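You operate a simulated robot arm through the tools that you are given. There is no shell and no other tool. Be economical: measure what you need, move in short steps, check, and stop when the job is done.

You are at the controls of a simulated robot arm. One attempt, no reset.

JOB
Read the blue film on the code lamp and file it in its line's bay.
Fine: switch the lamp off at the end.
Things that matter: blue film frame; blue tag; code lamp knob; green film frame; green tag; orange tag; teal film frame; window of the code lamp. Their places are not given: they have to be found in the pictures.

It is judged by the outcome, as a careful person would: the job done as asked, and still so three seconds after it is handed in. It fails if anything else is knocked over, pushed out of place, dropped, spilled or broken.

ROBOT AND FRAMES
A 6-joint arm with a two-finger parallel gripper, fixed in place. Base frame: the origin is at the foot of the arm, x ahead of it, y to its left, z up; the work surface is at about z = 860. Readings come in mm, rad, newtons and seconds.
With the tool pointing down near the work surface it reaches from about 260 to 680 mm from the base axis. Its first joint turns from -1.152 to 1.152 rad. Payload 2.9 kg.
The tool frame sits at the grasp point between the pads (the TCP): z along the fingers, y along the line on which they close. The tips reach 30 mm beyond it. Largest opening 110 mm; finger width 20, thickness 10; the body of the gripper, 48 by 112 mm, starts 55 mm behind the TCP.
Orientation is told as [roll, pitch, yaw] about the base's x, y, z axes, in that order, counted from this pose: with the fingers straight down and closing along the base's y, the tool's x points along the base's -x, its y along +y and its z along -z.

CONTROLS
- The arm moves only by the tool drive_tool. Its argument "series" is a list of rows, each a list of 3 entries, a list of its own where there are three numbers: the shift along the tool's x, y, z in mm, then the turn, a rotation vector about the tool's x, y, z in rad, then the gripper command, from -1 (shut) to 1 (fully open), values between in proportion. In form: [[[x, y, z], [wx, wy, wz], hand], ...]. A call has 1 to 12 rows; each row is the pose to reach, as a shift and turn from the pose commanded when the call began, along the tool's axes at that moment. Rows are played at 5 a second. More than 50 mm and 0.15 rad between two rows, or a gripper value outside its range, and nothing of the call is played. A pose out of reach is approached as far as the arm can. The call stops where the force on the tool passes 40 N (or 10 N more than at its start, if that is more) or the arm is blocked; 0.2 s more then pass. The fingers move at their own pace (about 108 mm/s each) and stop on an object; they squeeze with about 20 N. The grip force told is the motor's: it shows also when the fingers shut on nothing. Time passes only in rows, and 0.2 s behind the last, so rows that repeat a pose let the fingers close. The reply holds the time, the measured pose of the TCP, the force on the tool along the base axes, the opening and the grip force, in the units named above and with some noise, with the torque about the TCP (base axes, N m) and any sound that the robot's microphone picked up.
- Cameras (640 x 400 px; columns grow to the right, rows downward): "scene" is fixed at [95.3, 449.7, 1392.1]; the picture's right is [-0.56, -0.83, 0.00], its down [-0.41, 0.27, -0.87] and it looks along [0.72, -0.49, -0.49] (base axes); focal length 313 px, centre (320, 200). "wrist" rides on the gripper at [72, 17, -103] in the tool frame; the picture's right is [-0.23, 0.97, 0.00], its down [-0.76, -0.18, -0.62] and it looks along [-0.61, -0.14, 0.78] (tool axes); focal length 222 px, centre (320, 200).
- capture(camera): a new picture of that camera. No time passes.
- probe_pixels(camera, pixels): for up to 12 pixels [column, row] of the newest picture of that camera ("zoom" is the newest enlarged one), the place [x, y, z] in the base frame of the surface seen there, good to about 2 mm. No time passes.
- zoom(camera, box): a new picture of the part [left, top, right, bottom] of that camera's present view, enlarged. No time passes.
- close_job(): hands the job in; it is judged then, once.

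Work in short steps. Measure before you move; look again where a grasp or a placing could have gone wrong, and mend it. You have 80 turns and 46 pictures in all, those below and enlarged ones among them. Open the gripper and draw the arm clear of the work before you hand the job in, unless the task says otherwise; then end with one line.

The tools are called after "Call:" by a JSON object that holds its "op" and its "data". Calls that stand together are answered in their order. drive_tool: Moves the arm, as the interface text tells. Its arguments: {"type":"object","properties":{"series":{"type":"array","items":{"type":"array"}}},"required":["series"]} The other tools are called the same way: capture (camera) takes a picture; probe_pixels (camera, pixels) gives the place of the surface under pixels of a picture; zoom (camera, box) takes an enlarged picture of a part of a camera's view; close_job () hands the job in.

At the start:

```text
time_s: 0.0
eef_pos: [491.4, 47.7, 1173.9]
tcp_rot: [0.0, -0.001, -0.001]
wrist_force: [0.0, 0.5, 0.7]
moment: [0.03, 0.02, 0.02]
opening: 109.8
grip_force: 0.1
```

scene: 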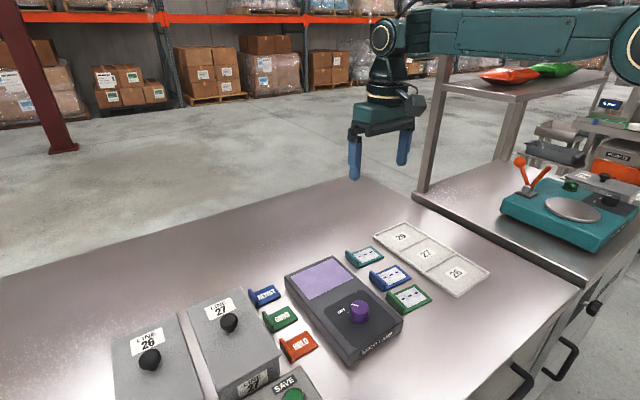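
wrist: 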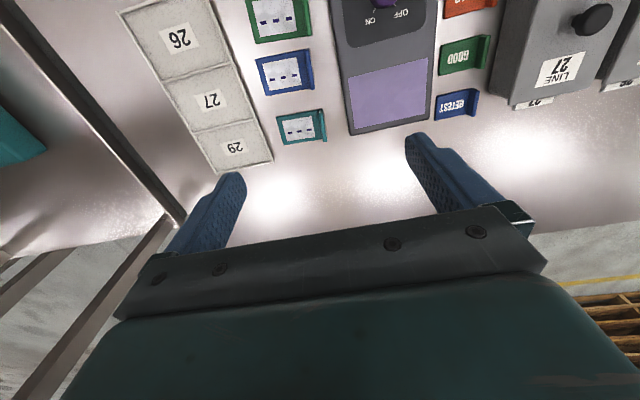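

The films lie at about (365-408, 256-297) in the scene, the lamp at (345,310) and the bays at (430,258). I enlarge that area to read the details.

Call:
{"op": "zoom", "data": {"camera": "scene", "box": [240, 210, 500, 372]}}

Call:
{"op": "zoom", "data": {"camera": "wrist", "box": [110, 0, 510, 180]}}

Call:
{"op": "zoom", "data": {"camera": "scene", "box": [100, 270, 340, 400]}}

```text
2.46 times, centred on (370, 291) of scene
```

zoom: 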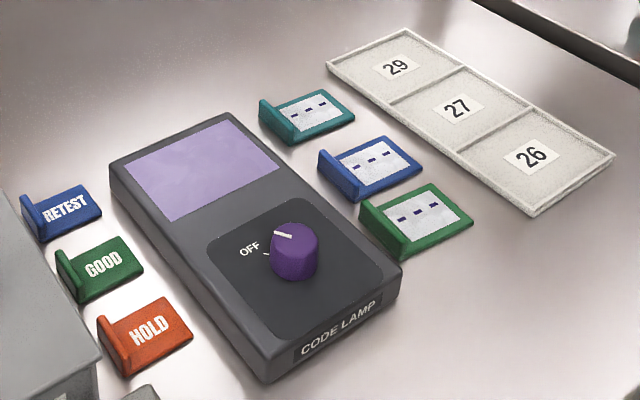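

```text
1.60 times, centred on (310, 90) of wrist
```

zoom: 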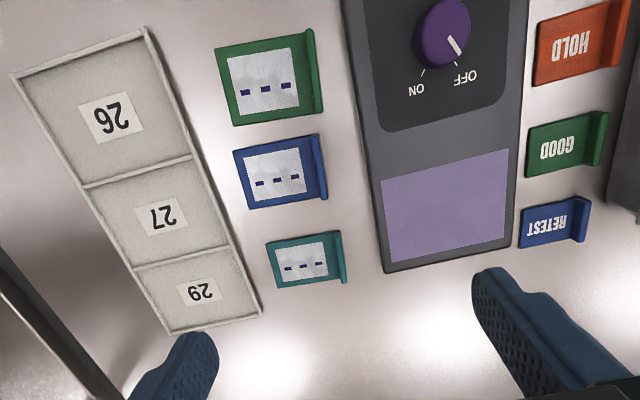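

```text
2.67 times, centred on (220, 335) of scene
```

zoom: 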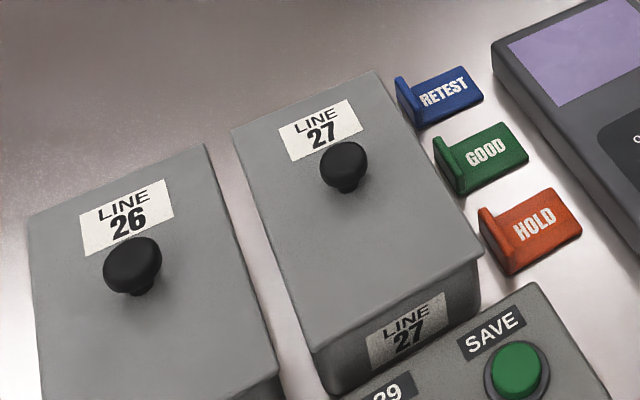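

I measure the blue frame and its upright tab, the knob, window and bays; the wrist view needs a fresh zoom for accuracy.

Call:
{"op": "zoom", "data": {"camera": "scene", "box": [240, 210, 500, 372]}}

Call:
{"op": "probe_pixels", "data": {"camera": "zoom", "pixels": [[321, 153], [358, 190], [338, 182], [400, 140], [420, 166], [362, 198], [372, 168], [294, 235], [283, 236], [270, 265], [316, 265], [250, 246]]}}

Call:
{"op": "probe_pixels", "data": {"camera": "zoom", "pixels": [[124, 163], [228, 121], [278, 168], [172, 219], [392, 103], [466, 69], [527, 105], [455, 150], [458, 107], [535, 212], [612, 154], [330, 66]]}}

Call:
{"op": "probe_pixels", "data": {"camera": "wrist", "pixels": [[256, 61], [306, 52], [312, 88], [264, 95], [310, 70], [284, 73], [352, 76], [427, 60], [430, 115], [356, 128], [383, 5]]}}

```text
2.46 times, centred on (370, 291) of scene
```

zoom: 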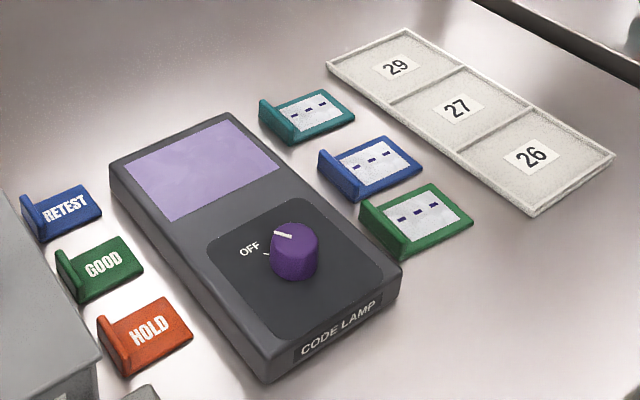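

```text
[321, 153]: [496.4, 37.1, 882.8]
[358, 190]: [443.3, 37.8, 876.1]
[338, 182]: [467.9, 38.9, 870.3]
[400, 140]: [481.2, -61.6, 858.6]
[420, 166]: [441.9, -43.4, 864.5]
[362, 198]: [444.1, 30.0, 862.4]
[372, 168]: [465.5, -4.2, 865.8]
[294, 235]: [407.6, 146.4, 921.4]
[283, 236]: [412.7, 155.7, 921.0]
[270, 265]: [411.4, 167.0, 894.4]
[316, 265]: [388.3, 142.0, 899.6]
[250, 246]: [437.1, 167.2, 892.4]
```

```text
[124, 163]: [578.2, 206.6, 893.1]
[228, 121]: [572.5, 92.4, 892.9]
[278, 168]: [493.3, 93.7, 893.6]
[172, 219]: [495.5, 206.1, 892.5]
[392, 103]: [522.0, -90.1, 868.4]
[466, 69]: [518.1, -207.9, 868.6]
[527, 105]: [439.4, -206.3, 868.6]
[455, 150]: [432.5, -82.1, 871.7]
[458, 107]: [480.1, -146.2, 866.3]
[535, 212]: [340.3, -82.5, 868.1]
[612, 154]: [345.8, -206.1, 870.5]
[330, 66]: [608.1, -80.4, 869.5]
```

```text
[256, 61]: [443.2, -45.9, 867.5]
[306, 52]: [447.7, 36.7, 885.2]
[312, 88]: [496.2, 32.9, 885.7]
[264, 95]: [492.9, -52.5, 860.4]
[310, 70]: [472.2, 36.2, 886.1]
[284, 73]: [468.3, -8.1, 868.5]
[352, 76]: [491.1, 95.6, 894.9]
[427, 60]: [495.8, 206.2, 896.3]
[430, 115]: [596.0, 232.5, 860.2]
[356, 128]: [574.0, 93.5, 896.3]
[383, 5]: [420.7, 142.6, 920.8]
```

The blue frame spans x 443-497, y -50..36, with its tab along x at y≈35 (top z≈886). I approach above the tab, half closed, to check the alignment.

Call:
{"op": "drive_tool", "data": {"series": [[[10, -6, 45], [0, 0, 0], -0.2], [[21, -12, 90], [0, 0, 0], -0.2], [[21, -12, 135], [0, 0, 0], -0.2], [[21, -12, 180], [0, 0, 0], -0.2], [[21, -12, 215], [0, 0, 0], -0.2], [[21, -12, 235], [0, 0, 0], -0.2]]}}

Call:
{"op": "capture", "data": {"camera": "wrist"}}

Call:
{"op": "zoom", "data": {"camera": "scene", "box": [300, 190, 460, 290]}}

```text
time_s: 1.4
eef_pos: [469.8, 36.3, 938.9]
tcp_rot: [-0.002, -0.001, 0.001]
wrist_force: [0.7, 0.1, 0.2]
moment: [0.01, 0.01, 0.04]
opening: 44.0
grip_force: 0.0
```

```text
39 pictures are left
```

wrist: 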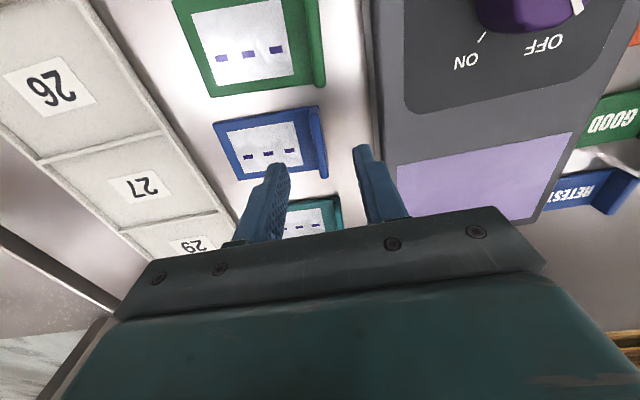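

```text
4.00 times, centred on (380, 240) of scene
```

zoom: 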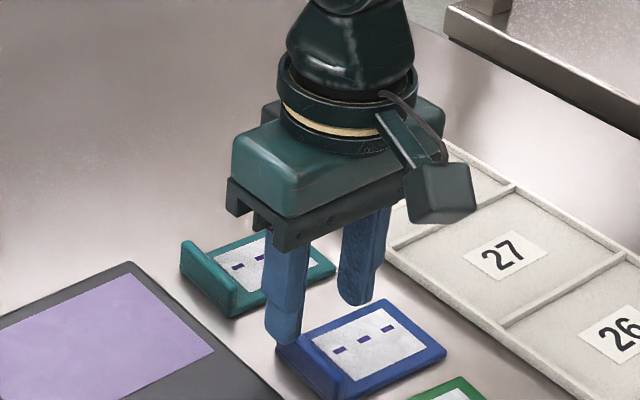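

The fingers straddle the tab. I probe the tab's ends and the lamp edge for clearance.

Call:
{"op": "probe_pixels", "data": {"camera": "wrist", "pixels": [[316, 112], [319, 125], [323, 150], [310, 125], [240, 133], [213, 125], [381, 140], [480, 37], [460, 62], [540, 45], [538, 3], [575, 8]]}}

Call:
{"op": "probe_pixels", "data": {"camera": "zoom", "pixels": [[283, 350], [335, 393], [300, 365], [315, 350], [400, 310], [440, 350]]}}

```text
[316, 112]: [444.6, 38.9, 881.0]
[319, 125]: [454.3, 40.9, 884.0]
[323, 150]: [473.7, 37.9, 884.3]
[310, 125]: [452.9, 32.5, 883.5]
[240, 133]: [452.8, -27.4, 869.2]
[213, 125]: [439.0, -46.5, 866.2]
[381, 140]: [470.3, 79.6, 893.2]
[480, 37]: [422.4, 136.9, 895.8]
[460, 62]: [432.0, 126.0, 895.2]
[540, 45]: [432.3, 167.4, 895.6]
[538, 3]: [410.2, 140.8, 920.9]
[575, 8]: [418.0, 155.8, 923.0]
```

```text
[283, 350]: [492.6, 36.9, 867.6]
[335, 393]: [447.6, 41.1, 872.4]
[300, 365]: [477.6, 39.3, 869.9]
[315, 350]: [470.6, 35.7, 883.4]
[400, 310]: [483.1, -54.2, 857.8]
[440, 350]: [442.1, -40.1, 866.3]
```

The tab centre is at (470, 36), with about 10 mm between the outer finger and the lamp. I go down to TCP z≈900, close, and lift a little.

Call:
{"op": "drive_tool", "data": {"series": [[[0, 0, 20], [0, 0, 0], -0.2], [[0, 0, 38], [0, 0, 0], -0.2], [[0, 0, 38], [0, 0, 0], -1], [[0, 0, 38], [0, 0, 0], -1], [[0, 0, 38], [0, 0, 0], -1], [[0, 0, 30], [0, 0, 0], -1], [[0, 0, 10], [0, 0, 0], -1], [[0, 0, -20], [0, 0, 0], -1]]}}

Call:
{"op": "capture", "data": {"camera": "wrist"}}

```text
time_s: 3.2
eef_pos: [471.2, 35.9, 958.5]
tcp_rot: [0.0, -0.002, 0.0]
wrist_force: [0.4, 0.1, 0.3]
moment: [0.01, 0.01, 0.01]
opening: 6.7
grip_force: 19.7
```

```text
37 pictures are left
```

wrist: 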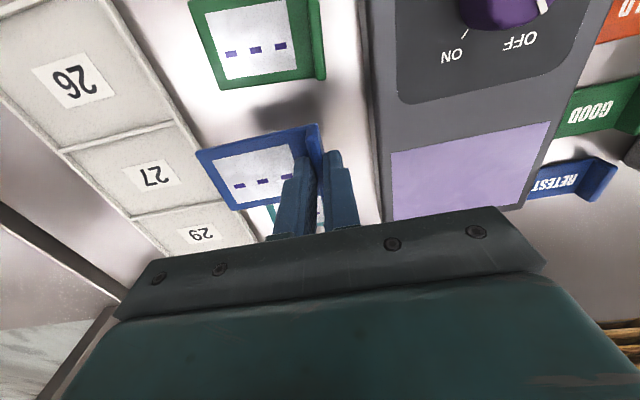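

The frame is held (opening 6.7 mm). I lift it and carry it over the window centre (534, 190 for the tab), stopping above the glass.

Call:
{"op": "drive_tool", "data": {"series": [[[0, 0, -30], [0, 0, 0], -1], [[-20, 40, -30], [0, 0, 0], -1], [[-40, 80, -30], [0, 0, 0], -1], [[-55, 120, -30], [0, 0, 0], -1], [[-63, 154, -30], [0, 0, 0], -1], [[-63, 154, -10], [0, 0, 0], -1], [[-63, 154, 10], [0, 0, 0], -1], [[-63, 154, 10], [0, 0, 0], -1]]}}

Call:
{"op": "capture", "data": {"camera": "wrist"}}

Call:
{"op": "zoom", "data": {"camera": "scene", "box": [220, 190, 440, 330]}}

```text
time_s: 5.0
eef_pos: [533.9, 188.6, 948.8]
tcp_rot: [0.0, 0.0, 0.001]
wrist_force: [0.4, 0.1, -0.5]
moment: [0.03, 0.01, 0.04]
opening: 6.9
grip_force: 20.1
```

```text
36 pictures are left
```

wrist: 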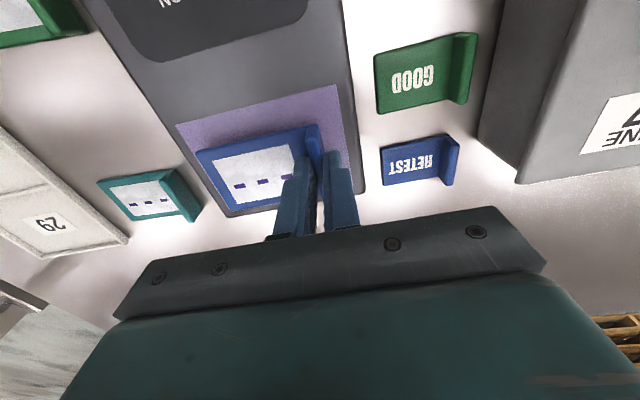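

```text
2.86 times, centred on (330, 260) of scene
```

zoom: 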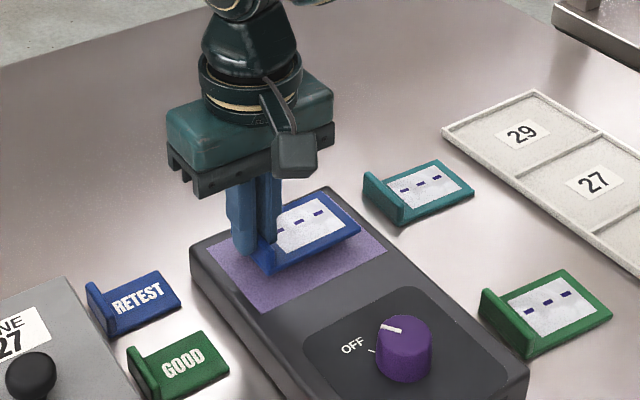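

The frame hovers over the window. I lower it gently to the glass (TCP≈935) and then release with a small opening.

Call:
{"op": "drive_tool", "data": {"series": [[[0, 0, 5], [0, 0, 0], -1], [[0, 0, 9], [0, 0, 0], -1], [[0, 0, 11], [0, 0, 0], -1], [[0, 0, 12.5], [0, 0, 0], -1], [[0, 0, 13.5], [0, 0, 0], -1], [[0, 0, 13.5], [0, 0, 0], -1]]}}

Call:
{"op": "zoom", "data": {"camera": "scene", "box": [270, 230, 390, 310]}}

```text
time_s: 6.4
eef_pos: [534.6, 189.6, 935.4]
tcp_rot: [0.0, 0.0, -0.001]
wrist_force: [1.0, -0.1, 0.1]
moment: [0.02, 0.03, 0.0]
opening: 6.9
grip_force: 19.7
```

```text
5.00 times, centred on (330, 270) of scene
```

zoom: 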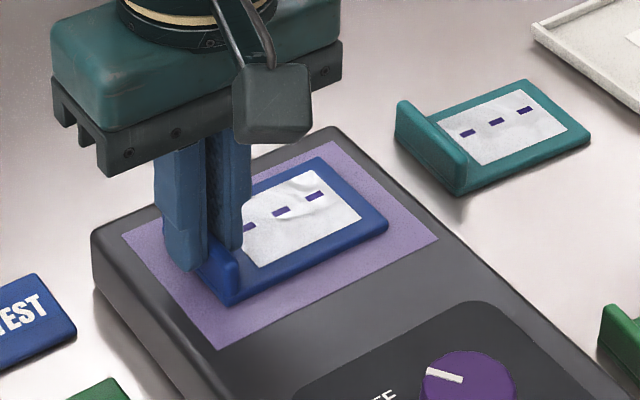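

No contact force yet, so I lower in 1 mm steps until the force shows.

Call:
{"op": "drive_tool", "data": {"series": [[[0, 0, 0.7], [0, 0, 0], -1], [[0, 0, 1.4], [0, 0, 0], -1], [[0, 0, 1.4], [0, 0, 0], -1]]}}

```text
time_s: 7.2
eef_pos: [533.7, 190.2, 935.8]
tcp_rot: [0.0, -0.002, 0.0]
wrist_force: [-0.8, 0.3, 6.7]
moment: [-0.02, 0.08, -0.03]
opening: 6.9
grip_force: 19.5
```

Contact at 6.7 N up, so the frame rests on the glass. I release with a modest opening and rise.

Call:
{"op": "drive_tool", "data": {"series": [[[0, 0, 0], [0, 0, 0], -1], [[0, 0, 0], [0, 0, 0], -0.5], [[0, 0, 0], [0, 0, 0], -0.5], [[0, 0, -15], [0, 0, 0], -0.5], [[0, 0, -50], [0, 0, 0], -0.5], [[0, 0, -90], [0, 0, 0], -0.5]]}}

Call:
{"op": "capture", "data": {"camera": "wrist"}}

Call:
{"op": "zoom", "data": {"camera": "scene", "box": [270, 240, 420, 340]}}

Call:
{"op": "probe_pixels", "data": {"camera": "zoom", "pixels": [[358, 228], [375, 240], [330, 255], [395, 275], [365, 275], [340, 275], [380, 300], [400, 250]]}}

```text
time_s: 8.6
eef_pos: [532.6, 188.3, 1025.1]
tcp_rot: [0.0, -0.001, 0.001]
wrist_force: [0.6, 0.5, 0.7]
moment: [0.01, -0.01, 0.0]
opening: 27.6
grip_force: 0.2
```

```text
33 pictures are left
```

wrist: 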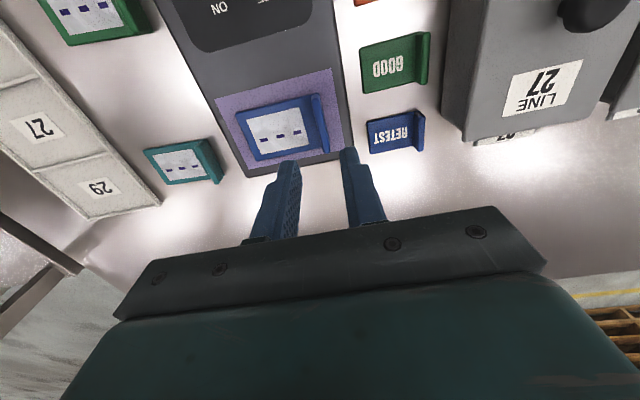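

```text
4.00 times, centred on (345, 290) of scene
```

zoom: 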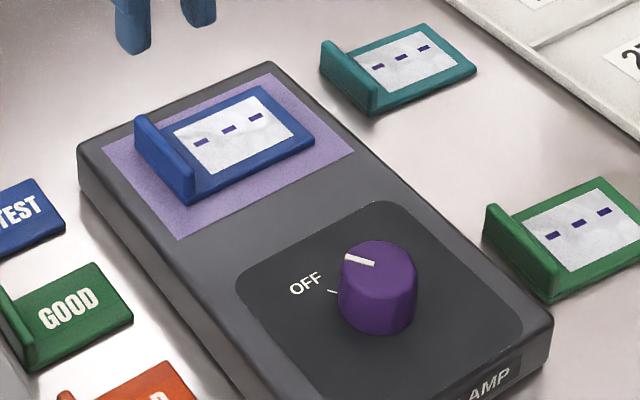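

```text
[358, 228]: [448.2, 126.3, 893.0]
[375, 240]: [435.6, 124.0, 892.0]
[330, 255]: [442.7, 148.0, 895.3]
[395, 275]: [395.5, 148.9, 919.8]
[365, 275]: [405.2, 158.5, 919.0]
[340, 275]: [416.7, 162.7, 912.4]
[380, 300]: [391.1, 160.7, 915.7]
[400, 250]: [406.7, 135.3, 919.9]
```

The frame lies flat and inside the window. The knob's centre is near (405, 148); I move above it for a precise look.

Call:
{"op": "drive_tool", "data": {"series": [[[40, -12, 0], [0, 0, 0], 0.1], [[80, -25, 0], [0, 0, 0], 0.3], [[128, -41, 0], [0, 0, 0], 0.3], [[128, -41, 0], [0, 0, 0], 0.3]]}}

Call:
{"op": "zoom", "data": {"camera": "wrist", "box": [240, 60, 400, 160]}}

```text
refused: row 3 steps farther than a row can; nothing moved
```

```text
4.00 times, centred on (320, 110) of wrist
```

zoom: 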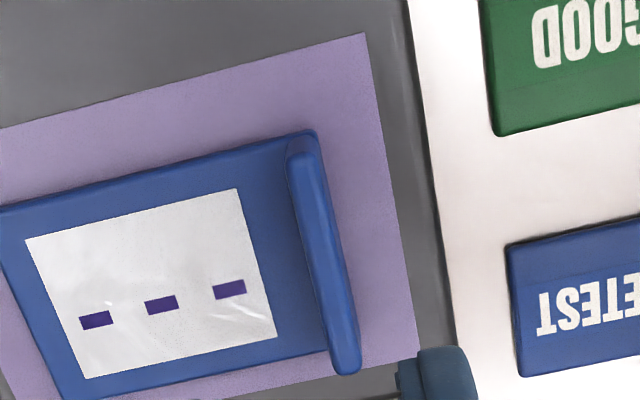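

One step was too long; I split the move.

Call:
{"op": "drive_tool", "data": {"series": [[[40, -12, 0], [0, 0, 0], 0.1], [[80, -25, 0], [0, 0, 0], 0.3], [[110, -35, 0], [0, 0, 0], 0.3], [[128, -41, 0], [0, 0, 0], 0.3], [[128, -41, 0], [0, 0, 0], 0.3]]}}

Call:
{"op": "capture", "data": {"camera": "wrist"}}

```text
time_s: 9.8
eef_pos: [406.6, 148.4, 1025.0]
tcp_rot: [-0.001, 0.0, 0.001]
wrist_force: [0.1, 0.1, 0.3]
moment: [-0.02, 0.03, 0.0]
opening: 71.4
grip_force: 0.1
```

```text
30 pictures are left
```

wrist: 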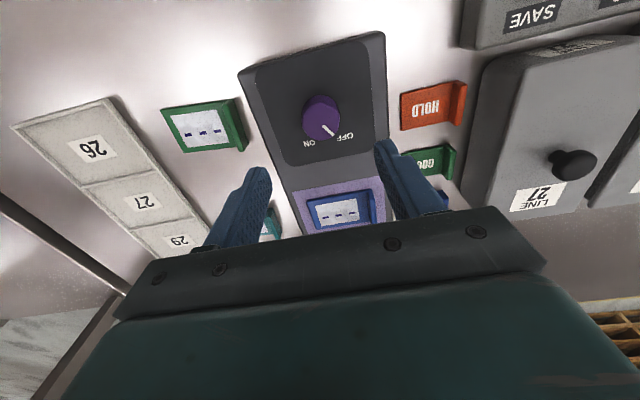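

Call:
{"op": "zoom", "data": {"camera": "wrist", "box": [272, 80, 368, 140]}}

```text
6.67 times, centred on (320, 110) of wrist
```

zoom: 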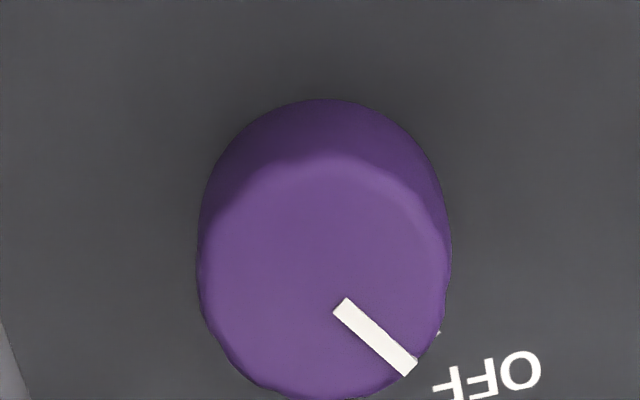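

The knob's round top is seen; I probe its edges and the tick/label places.

Call:
{"op": "probe_pixels", "data": {"camera": "zoom", "pixels": [[325, 165], [210, 270], [438, 270], [325, 390], [325, 278], [345, 306], [405, 368], [436, 334], [490, 372]]}}

Call:
{"op": "probe_pixels", "data": {"camera": "wrist", "pixels": [[309, 143], [313, 140], [345, 136], [339, 131]]}}

```text
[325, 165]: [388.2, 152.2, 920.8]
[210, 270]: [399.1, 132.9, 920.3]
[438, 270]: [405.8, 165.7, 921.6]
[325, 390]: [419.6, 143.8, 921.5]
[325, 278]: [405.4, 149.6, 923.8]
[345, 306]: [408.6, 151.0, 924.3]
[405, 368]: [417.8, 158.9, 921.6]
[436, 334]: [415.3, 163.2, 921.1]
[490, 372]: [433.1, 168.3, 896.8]
```

```text
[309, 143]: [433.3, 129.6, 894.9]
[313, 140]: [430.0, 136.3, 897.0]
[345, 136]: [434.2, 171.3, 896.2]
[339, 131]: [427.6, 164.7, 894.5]
```

Knob centre ≈ (403,149), 35 mm across, top 921; the pointer sits at +34° (OFF), and ON is at about -33°, so it needs ~1.15 rad clockwise. I go down around it, pre-turned -0.57 rad.

Call:
{"op": "drive_tool", "data": {"series": [[[1, 0, 15], [0, 0, -0.14], 0.2], [[2, 0, 30], [0, 0, -0.28], 0.2], [[2.4, 0, 45], [0, 0, -0.42], 0.2], [[2.4, 0, 60], [0, 0, -0.56], 0.2], [[2.4, 0, 80], [0, 0, -0.56], 0.2], [[2.4, 0, 92], [0, 0, -0.56], 0.2], [[2.4, 0, 92], [0, 0, -0.56], 0.2]]}}

Call:
{"op": "zoom", "data": {"camera": "scene", "box": [270, 230, 430, 330]}}

```text
time_s: 11.4
eef_pos: [403.8, 149.7, 933.1]
tcp_rot: [0.001, 0.002, 0.559]
wrist_force: [0.5, -0.6, -0.2]
moment: [0.01, 0.01, -0.01]
opening: 66.1
grip_force: 0.0
```

```text
4.00 times, centred on (350, 280) of scene
```

zoom: 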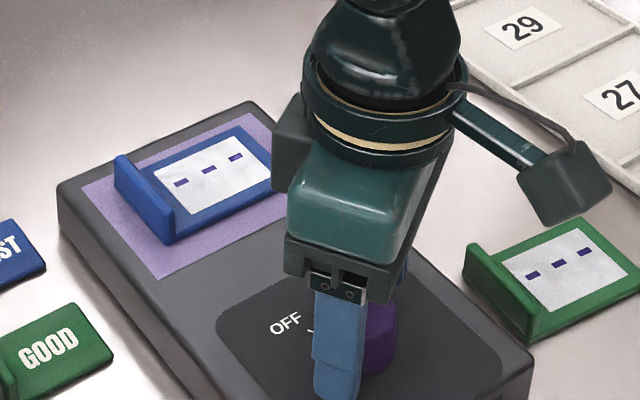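

The fingers straddle the knob. I close on it.

Call:
{"op": "drive_tool", "data": {"series": [[[0, 0, 0], [0, 0, 0], -0.3], [[0, 0, 0], [0, 0, 0], -0.6], [[0, 0, 0], [0, 0, 0], -0.6]]}}

```text
time_s: 12.2
eef_pos: [402.5, 149.5, 932.6]
tcp_rot: [0.0, -0.001, 0.561]
wrist_force: [-0.1, 0.8, -2.5]
moment: [0.07, -0.03, -0.02]
opening: 36.8
grip_force: 45.6
```

Gripped at 36.8 mm with little side force. I turn clockwise in 0.13 rad steps, 1.15 rad in all.

Call:
{"op": "drive_tool", "data": {"series": [[[0, 0, 0], [0, 0, 0.13], -0.6], [[0, 0, 0], [0, 0, 0.26], -0.6], [[0, 0, 0], [0, 0, 0.39], -0.6], [[0, 0, 0], [0, 0, 0.52], -0.6], [[0, 0, 0], [0, 0, 0.65], -0.6], [[0, 0, 0], [0, 0, 0.78], -0.6], [[0, 0, 0], [0, 0, 0.91], -0.6], [[0, 0, 0], [0, 0, 1.04], -0.6], [[0, 0, 0], [0, 0, 1.15], -0.6], [[0, 0, 0], [0, 0, 1.15], -0.6]]}}

Call:
{"op": "zoom", "data": {"camera": "scene", "box": [270, 230, 430, 330]}}

```text
time_s: 14.4
eef_pos: [403.5, 151.1, 932.5]
tcp_rot: [0.004, 0.002, -0.589]
wrist_force: [-11.9, 22.4, 8.2]
moment: [0.12, -0.36, 0.0]
opening: 36.8
grip_force: 44.7
```

```text
4.00 times, centred on (350, 280) of scene
```

zoom: 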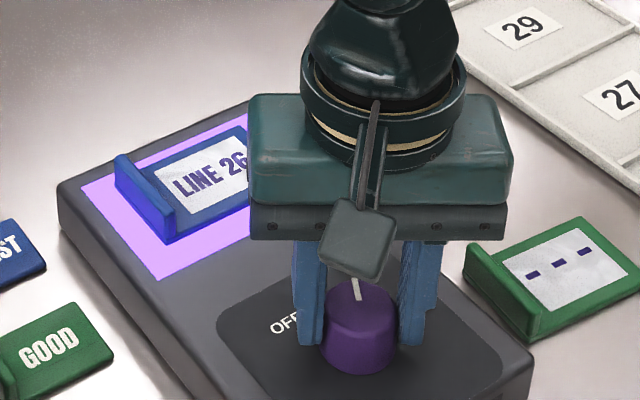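

The lamp is on and the film shows what looks like "LINE 26". I release the knob, rise, and read it clearly.

Call:
{"op": "drive_tool", "data": {"series": [[[0, 0, 0], [0, 0, 0], 0.2], [[0, 0, 0], [0, 0, 0], 0.2], [[0, 0, -25], [0, 0, 0], 0.2], [[0, 0, -65], [0, 0, -0.14], 0.0], [[0, 0, -100], [0, 0, -0.28], -0.2], [[0, 0, -100], [0, 0, -0.42], -0.2], [[0, 0, -100], [0, 0, -0.55], -0.2], [[0, 0, -100], [0, 0, -0.585], -0.2]]}}

Call:
{"op": "zoom", "data": {"camera": "scene", "box": [270, 230, 390, 305]}}

Call:
{"op": "capture", "data": {"camera": "wrist"}}

```text
time_s: 16.2
eef_pos: [403.9, 148.4, 1032.3]
tcp_rot: [-0.001, 0.001, -0.003]
wrist_force: [-0.5, -0.4, -0.5]
moment: [-0.01, 0.03, -0.02]
opening: 43.7
grip_force: 0.1
```

```text
5.33 times, centred on (330, 268) of scene
```

zoom: 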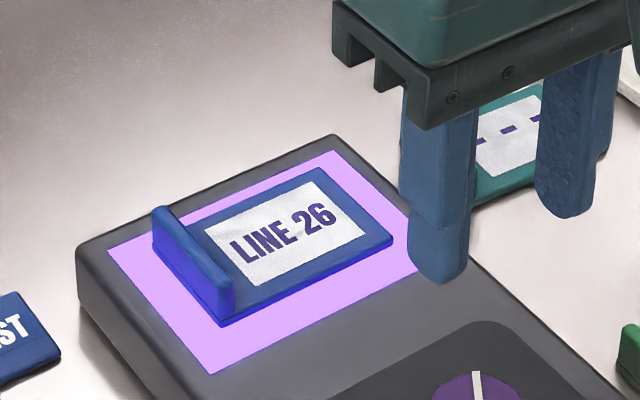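

```text
25 pictures are left
```

wrist: 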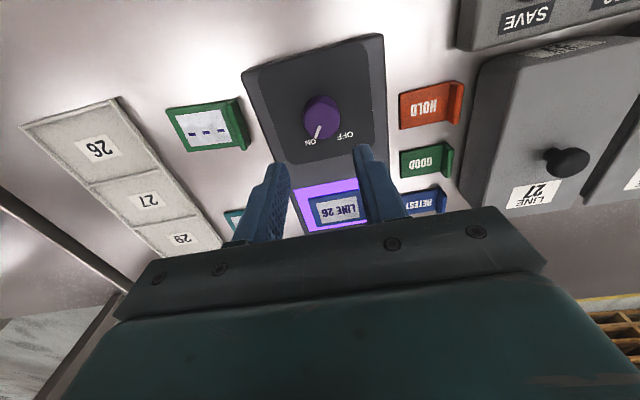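

It reads "LINE 26" clearly. I measure the tab of the film on the window and the corners of bay 26.

Call:
{"op": "probe_pixels", "data": {"camera": "zoom", "pixels": [[162, 211], [225, 282], [193, 247], [203, 252], [222, 318], [385, 238], [300, 220]]}}

Call:
{"op": "probe_pixels", "data": {"camera": "wrist", "pixels": [[22, 127], [113, 99], [142, 155], [90, 186], [97, 148], [60, 135], [110, 125]]}}

```text
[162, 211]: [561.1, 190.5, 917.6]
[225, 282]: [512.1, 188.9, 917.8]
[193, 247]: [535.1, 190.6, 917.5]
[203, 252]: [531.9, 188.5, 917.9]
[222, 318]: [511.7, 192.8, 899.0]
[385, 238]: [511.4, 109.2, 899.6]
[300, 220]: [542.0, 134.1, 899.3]
```

```text
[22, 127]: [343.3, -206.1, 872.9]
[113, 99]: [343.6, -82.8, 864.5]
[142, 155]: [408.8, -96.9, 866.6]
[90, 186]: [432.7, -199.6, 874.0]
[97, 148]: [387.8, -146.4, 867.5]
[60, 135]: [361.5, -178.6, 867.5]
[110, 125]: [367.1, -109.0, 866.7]
```

Tab centre is (534,190), top 918. I return above it, descend to TCP z≈935, grip, and lift.

Call:
{"op": "drive_tool", "data": {"series": [[[-45, 14, 0], [0, 0, 0], -0.3], [[-90, 28, 0], [0, 0, 0], -0.3], [[-131, 41, 0], [0, 0, 0], -0.3], [[-131, 41, 40], [0, 0, 0], -0.3], [[-131, 41, 75], [0, 0, 0], -0.3], [[-131, 41, 94], [0, 0, 0], -0.3], [[-131, 41, 95], [0, 0, 0], -0.3], [[-131, 41, 95], [0, 0, 0], -1], [[-131, 41, 95], [0, 0, 0], -1], [[-131, 41, 95], [0, 0, 0], -1]]}}

```text
time_s: 18.4
eef_pos: [533.9, 189.6, 937.0]
tcp_rot: [0.001, -0.001, -0.006]
wrist_force: [0.0, 0.2, -0.8]
moment: [0.0, -0.02, 0.01]
opening: 6.8
grip_force: 20.2
```

Gripped. I lift 65 mm and carry it toward bay 26 (tab goal at (388,-106)), well above everything.

Call:
{"op": "drive_tool", "data": {"series": [[[0, 0, -20], [0, 0, 0], -1], [[0, 0, -65], [0, 0, 0], -1], [[16, -33, -65], [0, 0, 0], -1], [[36, -74, -65], [0, 0, 0], -1], [[56, -115, -65], [0, 0, 0], -1], [[76, -156, -65], [0, 0, 0], -1], [[96, -197, -65], [0, 0, 0], -1], [[116, -238, -65], [0, 0, 0], -1], [[134, -275, -65], [0, 0, 0], -1], [[146, -296, -65], [0, 0, 0], -1], [[146, -296, -30], [0, 0, 0], -1], [[146, -296, -30], [0, 0, 0], -1]]}}

Call:
{"op": "capture", "data": {"camera": "wrist"}}

Call:
{"op": "zoom", "data": {"camera": "scene", "box": [360, 190, 520, 290]}}

```text
time_s: 21.0
eef_pos: [388.0, -104.9, 967.8]
tcp_rot: [0.0, 0.0, -0.004]
wrist_force: [0.0, 0.6, 0.0]
moment: [0.04, -0.01, 0.02]
opening: 7.0
grip_force: 20.2
```

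```text
24 pictures are left
```

wrist: 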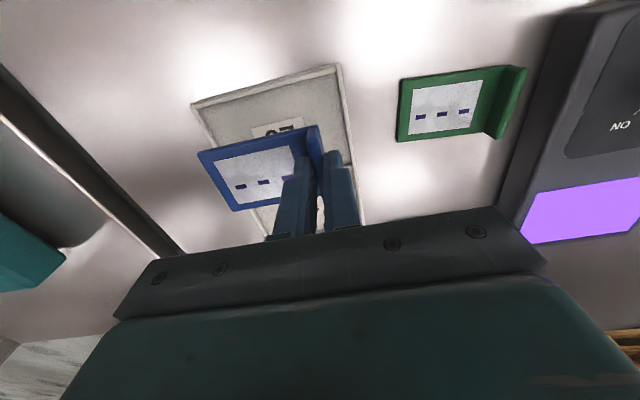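

```text
4.00 times, centred on (440, 240) of scene
```

zoom: 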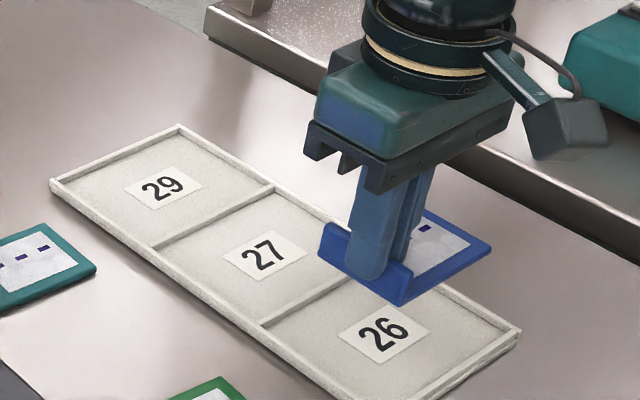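

The frame hangs level over bay 26. I lower quickly at first, then in 1 mm steps.

Call:
{"op": "drive_tool", "data": {"series": [[[0, 0, 25], [0, 0, 0], -1], [[0, 0, 45], [0, 0, 0], -1], [[0, 0, 54], [0, 0, 0], -1], [[0, 0, 56], [0, 0, 0], -1], [[0, 0, 57], [0, 0, 0], -1], [[0, 0, 57], [0, 0, 0], -1]]}}

Call:
{"op": "zoom", "data": {"camera": "scene", "box": [380, 210, 500, 300]}}

```text
time_s: 22.4
eef_pos: [386.8, -104.7, 910.4]
tcp_rot: [-0.001, 0.0, -0.006]
wrist_force: [0.4, -0.7, -1.5]
moment: [0.02, 0.01, -0.01]
opening: 6.8
grip_force: 19.8
```

```text
4.44 times, centred on (440, 255) of scene
```

zoom: 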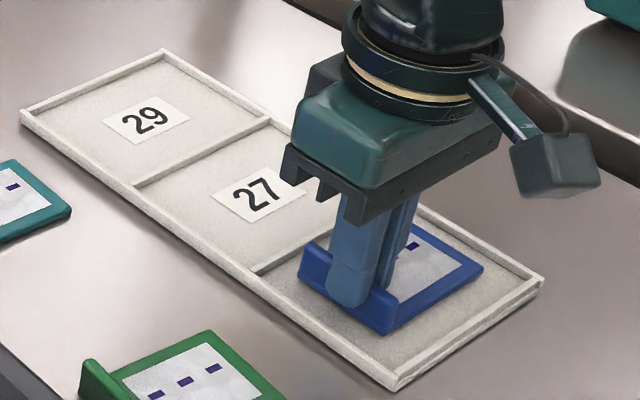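

It is inside the bay, not yet touching. I continue in 0.8 mm steps and watch the force.

Call:
{"op": "drive_tool", "data": {"series": [[[0, 0, 0.8], [0, 0, 0], -1], [[0, 0, 1.6], [0, 0, 0], -1], [[0, 0, 2.4], [0, 0, 0], -1], [[0, 0, 2.4], [0, 0, 0], -1]]}}

```text
time_s: 23.4
eef_pos: [388.0, -106.4, 909.5]
tcp_rot: [-0.001, 0.0, -0.005]
wrist_force: [-0.9, 0.4, 2.4]
moment: [-0.01, -0.04, 0.0]
opening: 6.8
grip_force: 19.5
```

Call:
{"op": "drive_tool", "data": {"series": [[[0, 0, 0.7], [0, 0, 0], -1], [[0, 0, 0.7], [0, 0, 0], -1]]}}

```text
time_s: 24.0
eef_pos: [387.7, -107.1, 908.4]
tcp_rot: [0.001, -0.001, -0.006]
wrist_force: [-1.6, 3.9, 16.8]
moment: [0.11, 0.09, -0.04]
opening: 6.8
grip_force: 19.7
```

Firm contact (16.8 N). I ease back 0.7 mm, release and rise.

Call:
{"op": "drive_tool", "data": {"series": [[[0, 0, -0.7], [0, 0, 0], -1], [[0, 0, -0.7], [0, 0, 0], -0.5], [[0, 0, -0.7], [0, 0, 0], -0.5], [[0, 0, -20], [0, 0, 0], -0.5], [[0, 0, -60], [0, 0, 0], -0.5], [[0, 0, -100], [0, 0, 0], -0.5], [[0, 0, -125], [0, 0, 0], -0.5]]}}

Call:
{"op": "zoom", "data": {"camera": "scene", "box": [360, 200, 500, 300]}}

```text
time_s: 25.6
eef_pos: [387.2, -105.3, 1032.0]
tcp_rot: [0.0, 0.001, -0.005]
wrist_force: [0.1, 0.9, 0.0]
moment: [0.02, 0.01, -0.02]
opening: 27.6
grip_force: 0.1
```

```text
4.00 times, centred on (430, 250) of scene
```

zoom: 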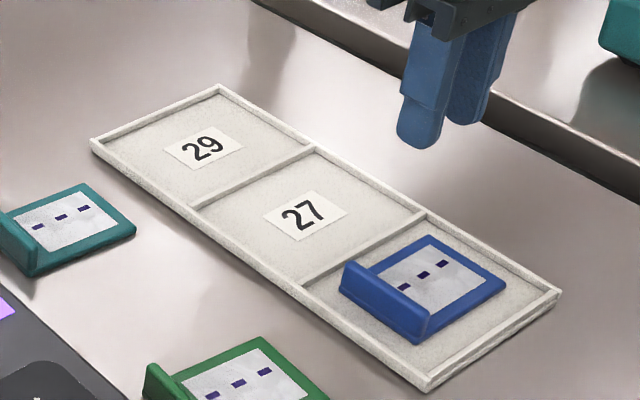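

The film lies flat in bay 26. Now I go back above the knob to switch the lamp off.

Call:
{"op": "drive_tool", "data": {"series": [[[-3, 45, 0], [0, 0, 0], -0.2], [[-6, 90, 0], [0, 0, 0], 0], [[-9, 135, 0], [0, 0, 0], 0.2], [[-12, 180, 0], [0, 0, 0], 0.2], [[-14, 222, 0], [0, 0, 0], 0.2], [[-15, 255, 0], [0, 0, 0], 0.2], [[-15, 255, 0], [0, 0, 0], 0.2]]}}

Call:
{"op": "zoom", "data": {"camera": "wrist", "box": [264, 80, 376, 150]}}

Call:
{"op": "probe_pixels", "data": {"camera": "zoom", "pixels": [[325, 115], [225, 205], [425, 205], [325, 305], [325, 210]]}}

```text
time_s: 27.2
eef_pos: [405.1, 149.4, 1033.5]
tcp_rot: [0.0, 0.0, -0.007]
wrist_force: [0.6, -0.3, -0.3]
moment: [0.02, 0.01, 0.0]
opening: 66.0
grip_force: 0.1
```

```text
5.71 times, centred on (320, 115) of wrist
```

zoom: 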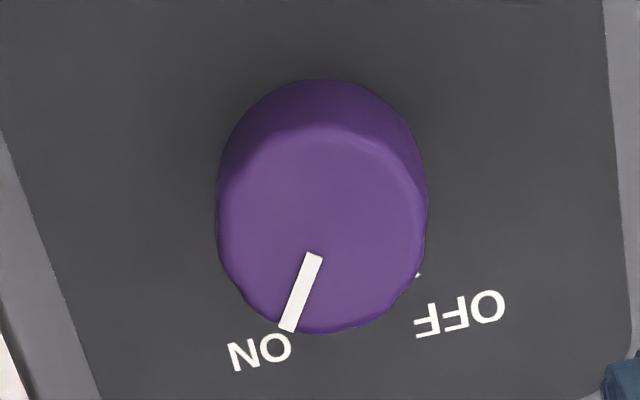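

```text
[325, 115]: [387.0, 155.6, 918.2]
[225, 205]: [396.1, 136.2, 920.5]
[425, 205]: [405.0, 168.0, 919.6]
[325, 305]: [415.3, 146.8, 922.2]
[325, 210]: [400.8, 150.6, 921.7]
```

The knob centre is still about (403.5,149.5), pointer at ON. I descend pre-turned +0.58 rad around it.

Call:
{"op": "drive_tool", "data": {"series": [[[0, 0, 15], [0, 0, 0.14], 0.2], [[0, 0, 30], [0, 0, 0.28], 0.2], [[0, 0, 45], [0, 0, 0.42], 0.2], [[0, 0, 60], [0, 0, 0.56], 0.2], [[0, 0, 85], [0, 0, 0.58], 0.2], [[0, 0, 100], [0, 0, 0.58], 0.2], [[0, 0, 100], [0, 0, 0.58], -0.3], [[0, 0, 100], [0, 0, 0.58], -0.5], [[0, 0, 100], [0, 0, 0.58], -0.5]]}}

```text
time_s: 29.2
eef_pos: [404.9, 149.6, 934.5]
tcp_rot: [0.003, 0.001, -0.585]
wrist_force: [7.6, 13.9, -10.4]
moment: [0.39, -0.55, 0.02]
opening: 36.8
grip_force: 44.9
```

There is ~16 N side force along the closing line, so I shift about 1 mm that way to centre on the knob.

Call:
{"op": "drive_tool", "data": {"series": [[[0, 0.8, 0], [0, 0, 0], -0.5], [[0, 0.8, 0], [0, 0, 0], -0.5]]}}

```text
time_s: 29.8
eef_pos: [405.1, 150.3, 932.4]
tcp_rot: [0.001, 0.0, -0.584]
wrist_force: [7.8, 12.2, -0.3]
moment: [0.56, -0.05, 0.07]
opening: 36.6
grip_force: 44.8
```

Call:
{"op": "drive_tool", "data": {"series": [[[0, 0, 0], [0, 0, 0], -0.2], [[0, 1.0, 0], [0, 0, 0], -0.2], [[0, 1.0, 0], [0, 0, 0], -0.5], [[0, 1.0, 0], [0, 0, 0], -0.5]]}}

```text
time_s: 30.8
eef_pos: [405.1, 150.6, 932.4]
tcp_rot: [-0.003, 0.001, -0.586]
wrist_force: [1.5, 1.1, -2.0]
moment: [-0.02, 0.01, 0.0]
opening: 36.8
grip_force: 45.4
```

Re-gripping centred the tool (forces ≈ 0). I turn back counter-clockwise 1.16 rad.

Call:
{"op": "drive_tool", "data": {"series": [[[0, 0, 0], [0, 0, -0.13], -0.5], [[0, 0, 0], [0, 0, -0.26], -0.5], [[0, 0, 0], [0, 0, -0.39], -0.5], [[0, 0, 0], [0, 0, -0.52], -0.5], [[0, 0, 0], [0, 0, -0.65], -0.5], [[0, 0, 0], [0, 0, -0.78], -0.5], [[0, 0, 0], [0, 0, -0.91], -0.5], [[0, 0, 0], [0, 0, -1.04], -0.5], [[0, 0, 0], [0, 0, -1.16], -0.5], [[0, 0, 0], [0, 0, -1.16], -0.5]]}}

Call:
{"op": "zoom", "data": {"camera": "scene", "box": [270, 230, 430, 330]}}

```text
time_s: 33.0
eef_pos: [404.0, 149.4, 932.4]
tcp_rot: [0.0, 0.001, 0.576]
wrist_force: [-0.5, -2.7, -17.6]
moment: [0.12, -0.34, 0.0]
opening: 36.9
grip_force: 44.8
```

```text
4.00 times, centred on (350, 280) of scene
```

zoom: 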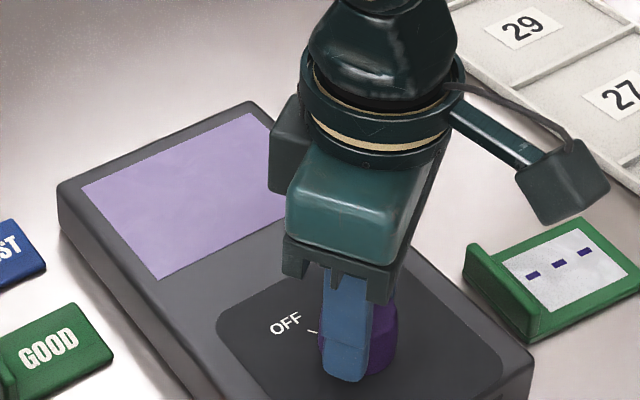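

The window is dark again. I release the knob, rise clear, and check everything.

Call:
{"op": "drive_tool", "data": {"series": [[[0, 0, 0], [0, 0, 0], 0.2], [[0, 0, 0], [0, 0, 0], 0.2], [[0, 0, -25], [0, 0, 0], 0.2], [[0, 0, -70], [0, 0, 0.14], 0.2], [[0, 0, -115], [0, 0, 0.28], 0.4], [[0, 0, -160], [0, 0, 0.42], 0.8], [[0, 0, -205], [0, 0, 0.56], 1], [[0, 0, -230], [0, 0, 0.58], 1], [[0, 0, -230], [0, 0, 0.58], 1]]}}

Call:
{"op": "capture", "data": {"camera": "scene"}}

Call:
{"op": "capture", "data": {"camera": "wrist"}}

Call:
{"op": "zoom", "data": {"camera": "scene", "box": [240, 210, 500, 372]}}

```text
time_s: 35.0
eef_pos: [406.2, 148.9, 1164.0]
tcp_rot: [0.001, 0.001, -0.006]
wrist_force: [0.1, -0.5, 0.5]
moment: [0.01, 0.01, 0.02]
opening: 109.9
grip_force: 0.1
```

```text
18 pictures are left
```

scene: 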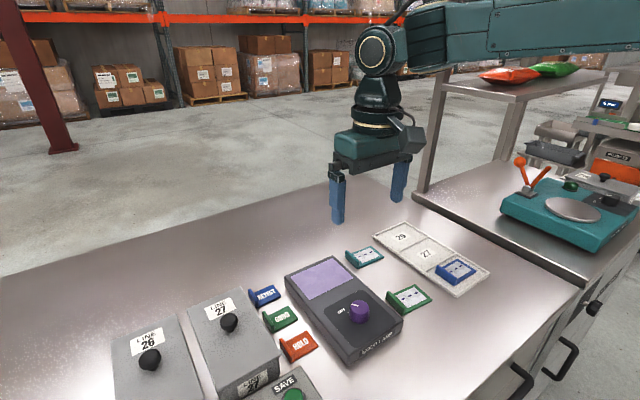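

```text
17 pictures are left
```

wrist: 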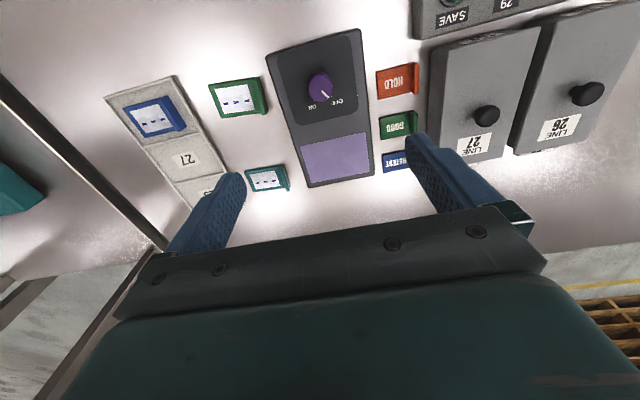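

```text
2.46 times, centred on (370, 291) of scene
```

zoom: 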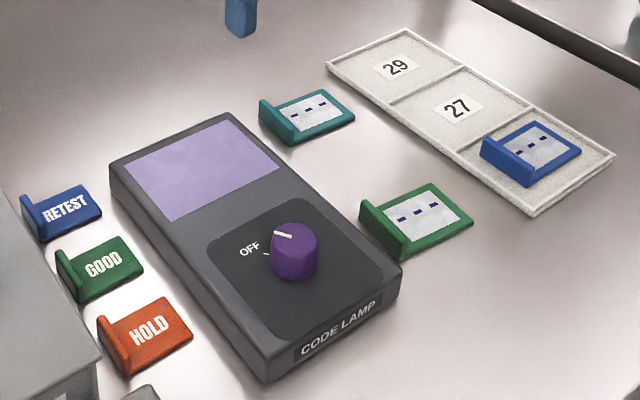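

The blue film is in bay 26, the knob points to OFF and the window is dark. Everything else is where it was, the gripper is open and the arm is clear, so I hand in.

Call:
{"op": "close_job", "data": {}}

```text
The job is handed in.
```

The blue film read "LINE 26" on the code lamp; it is filed in bay 26, and the lamp is switched off.
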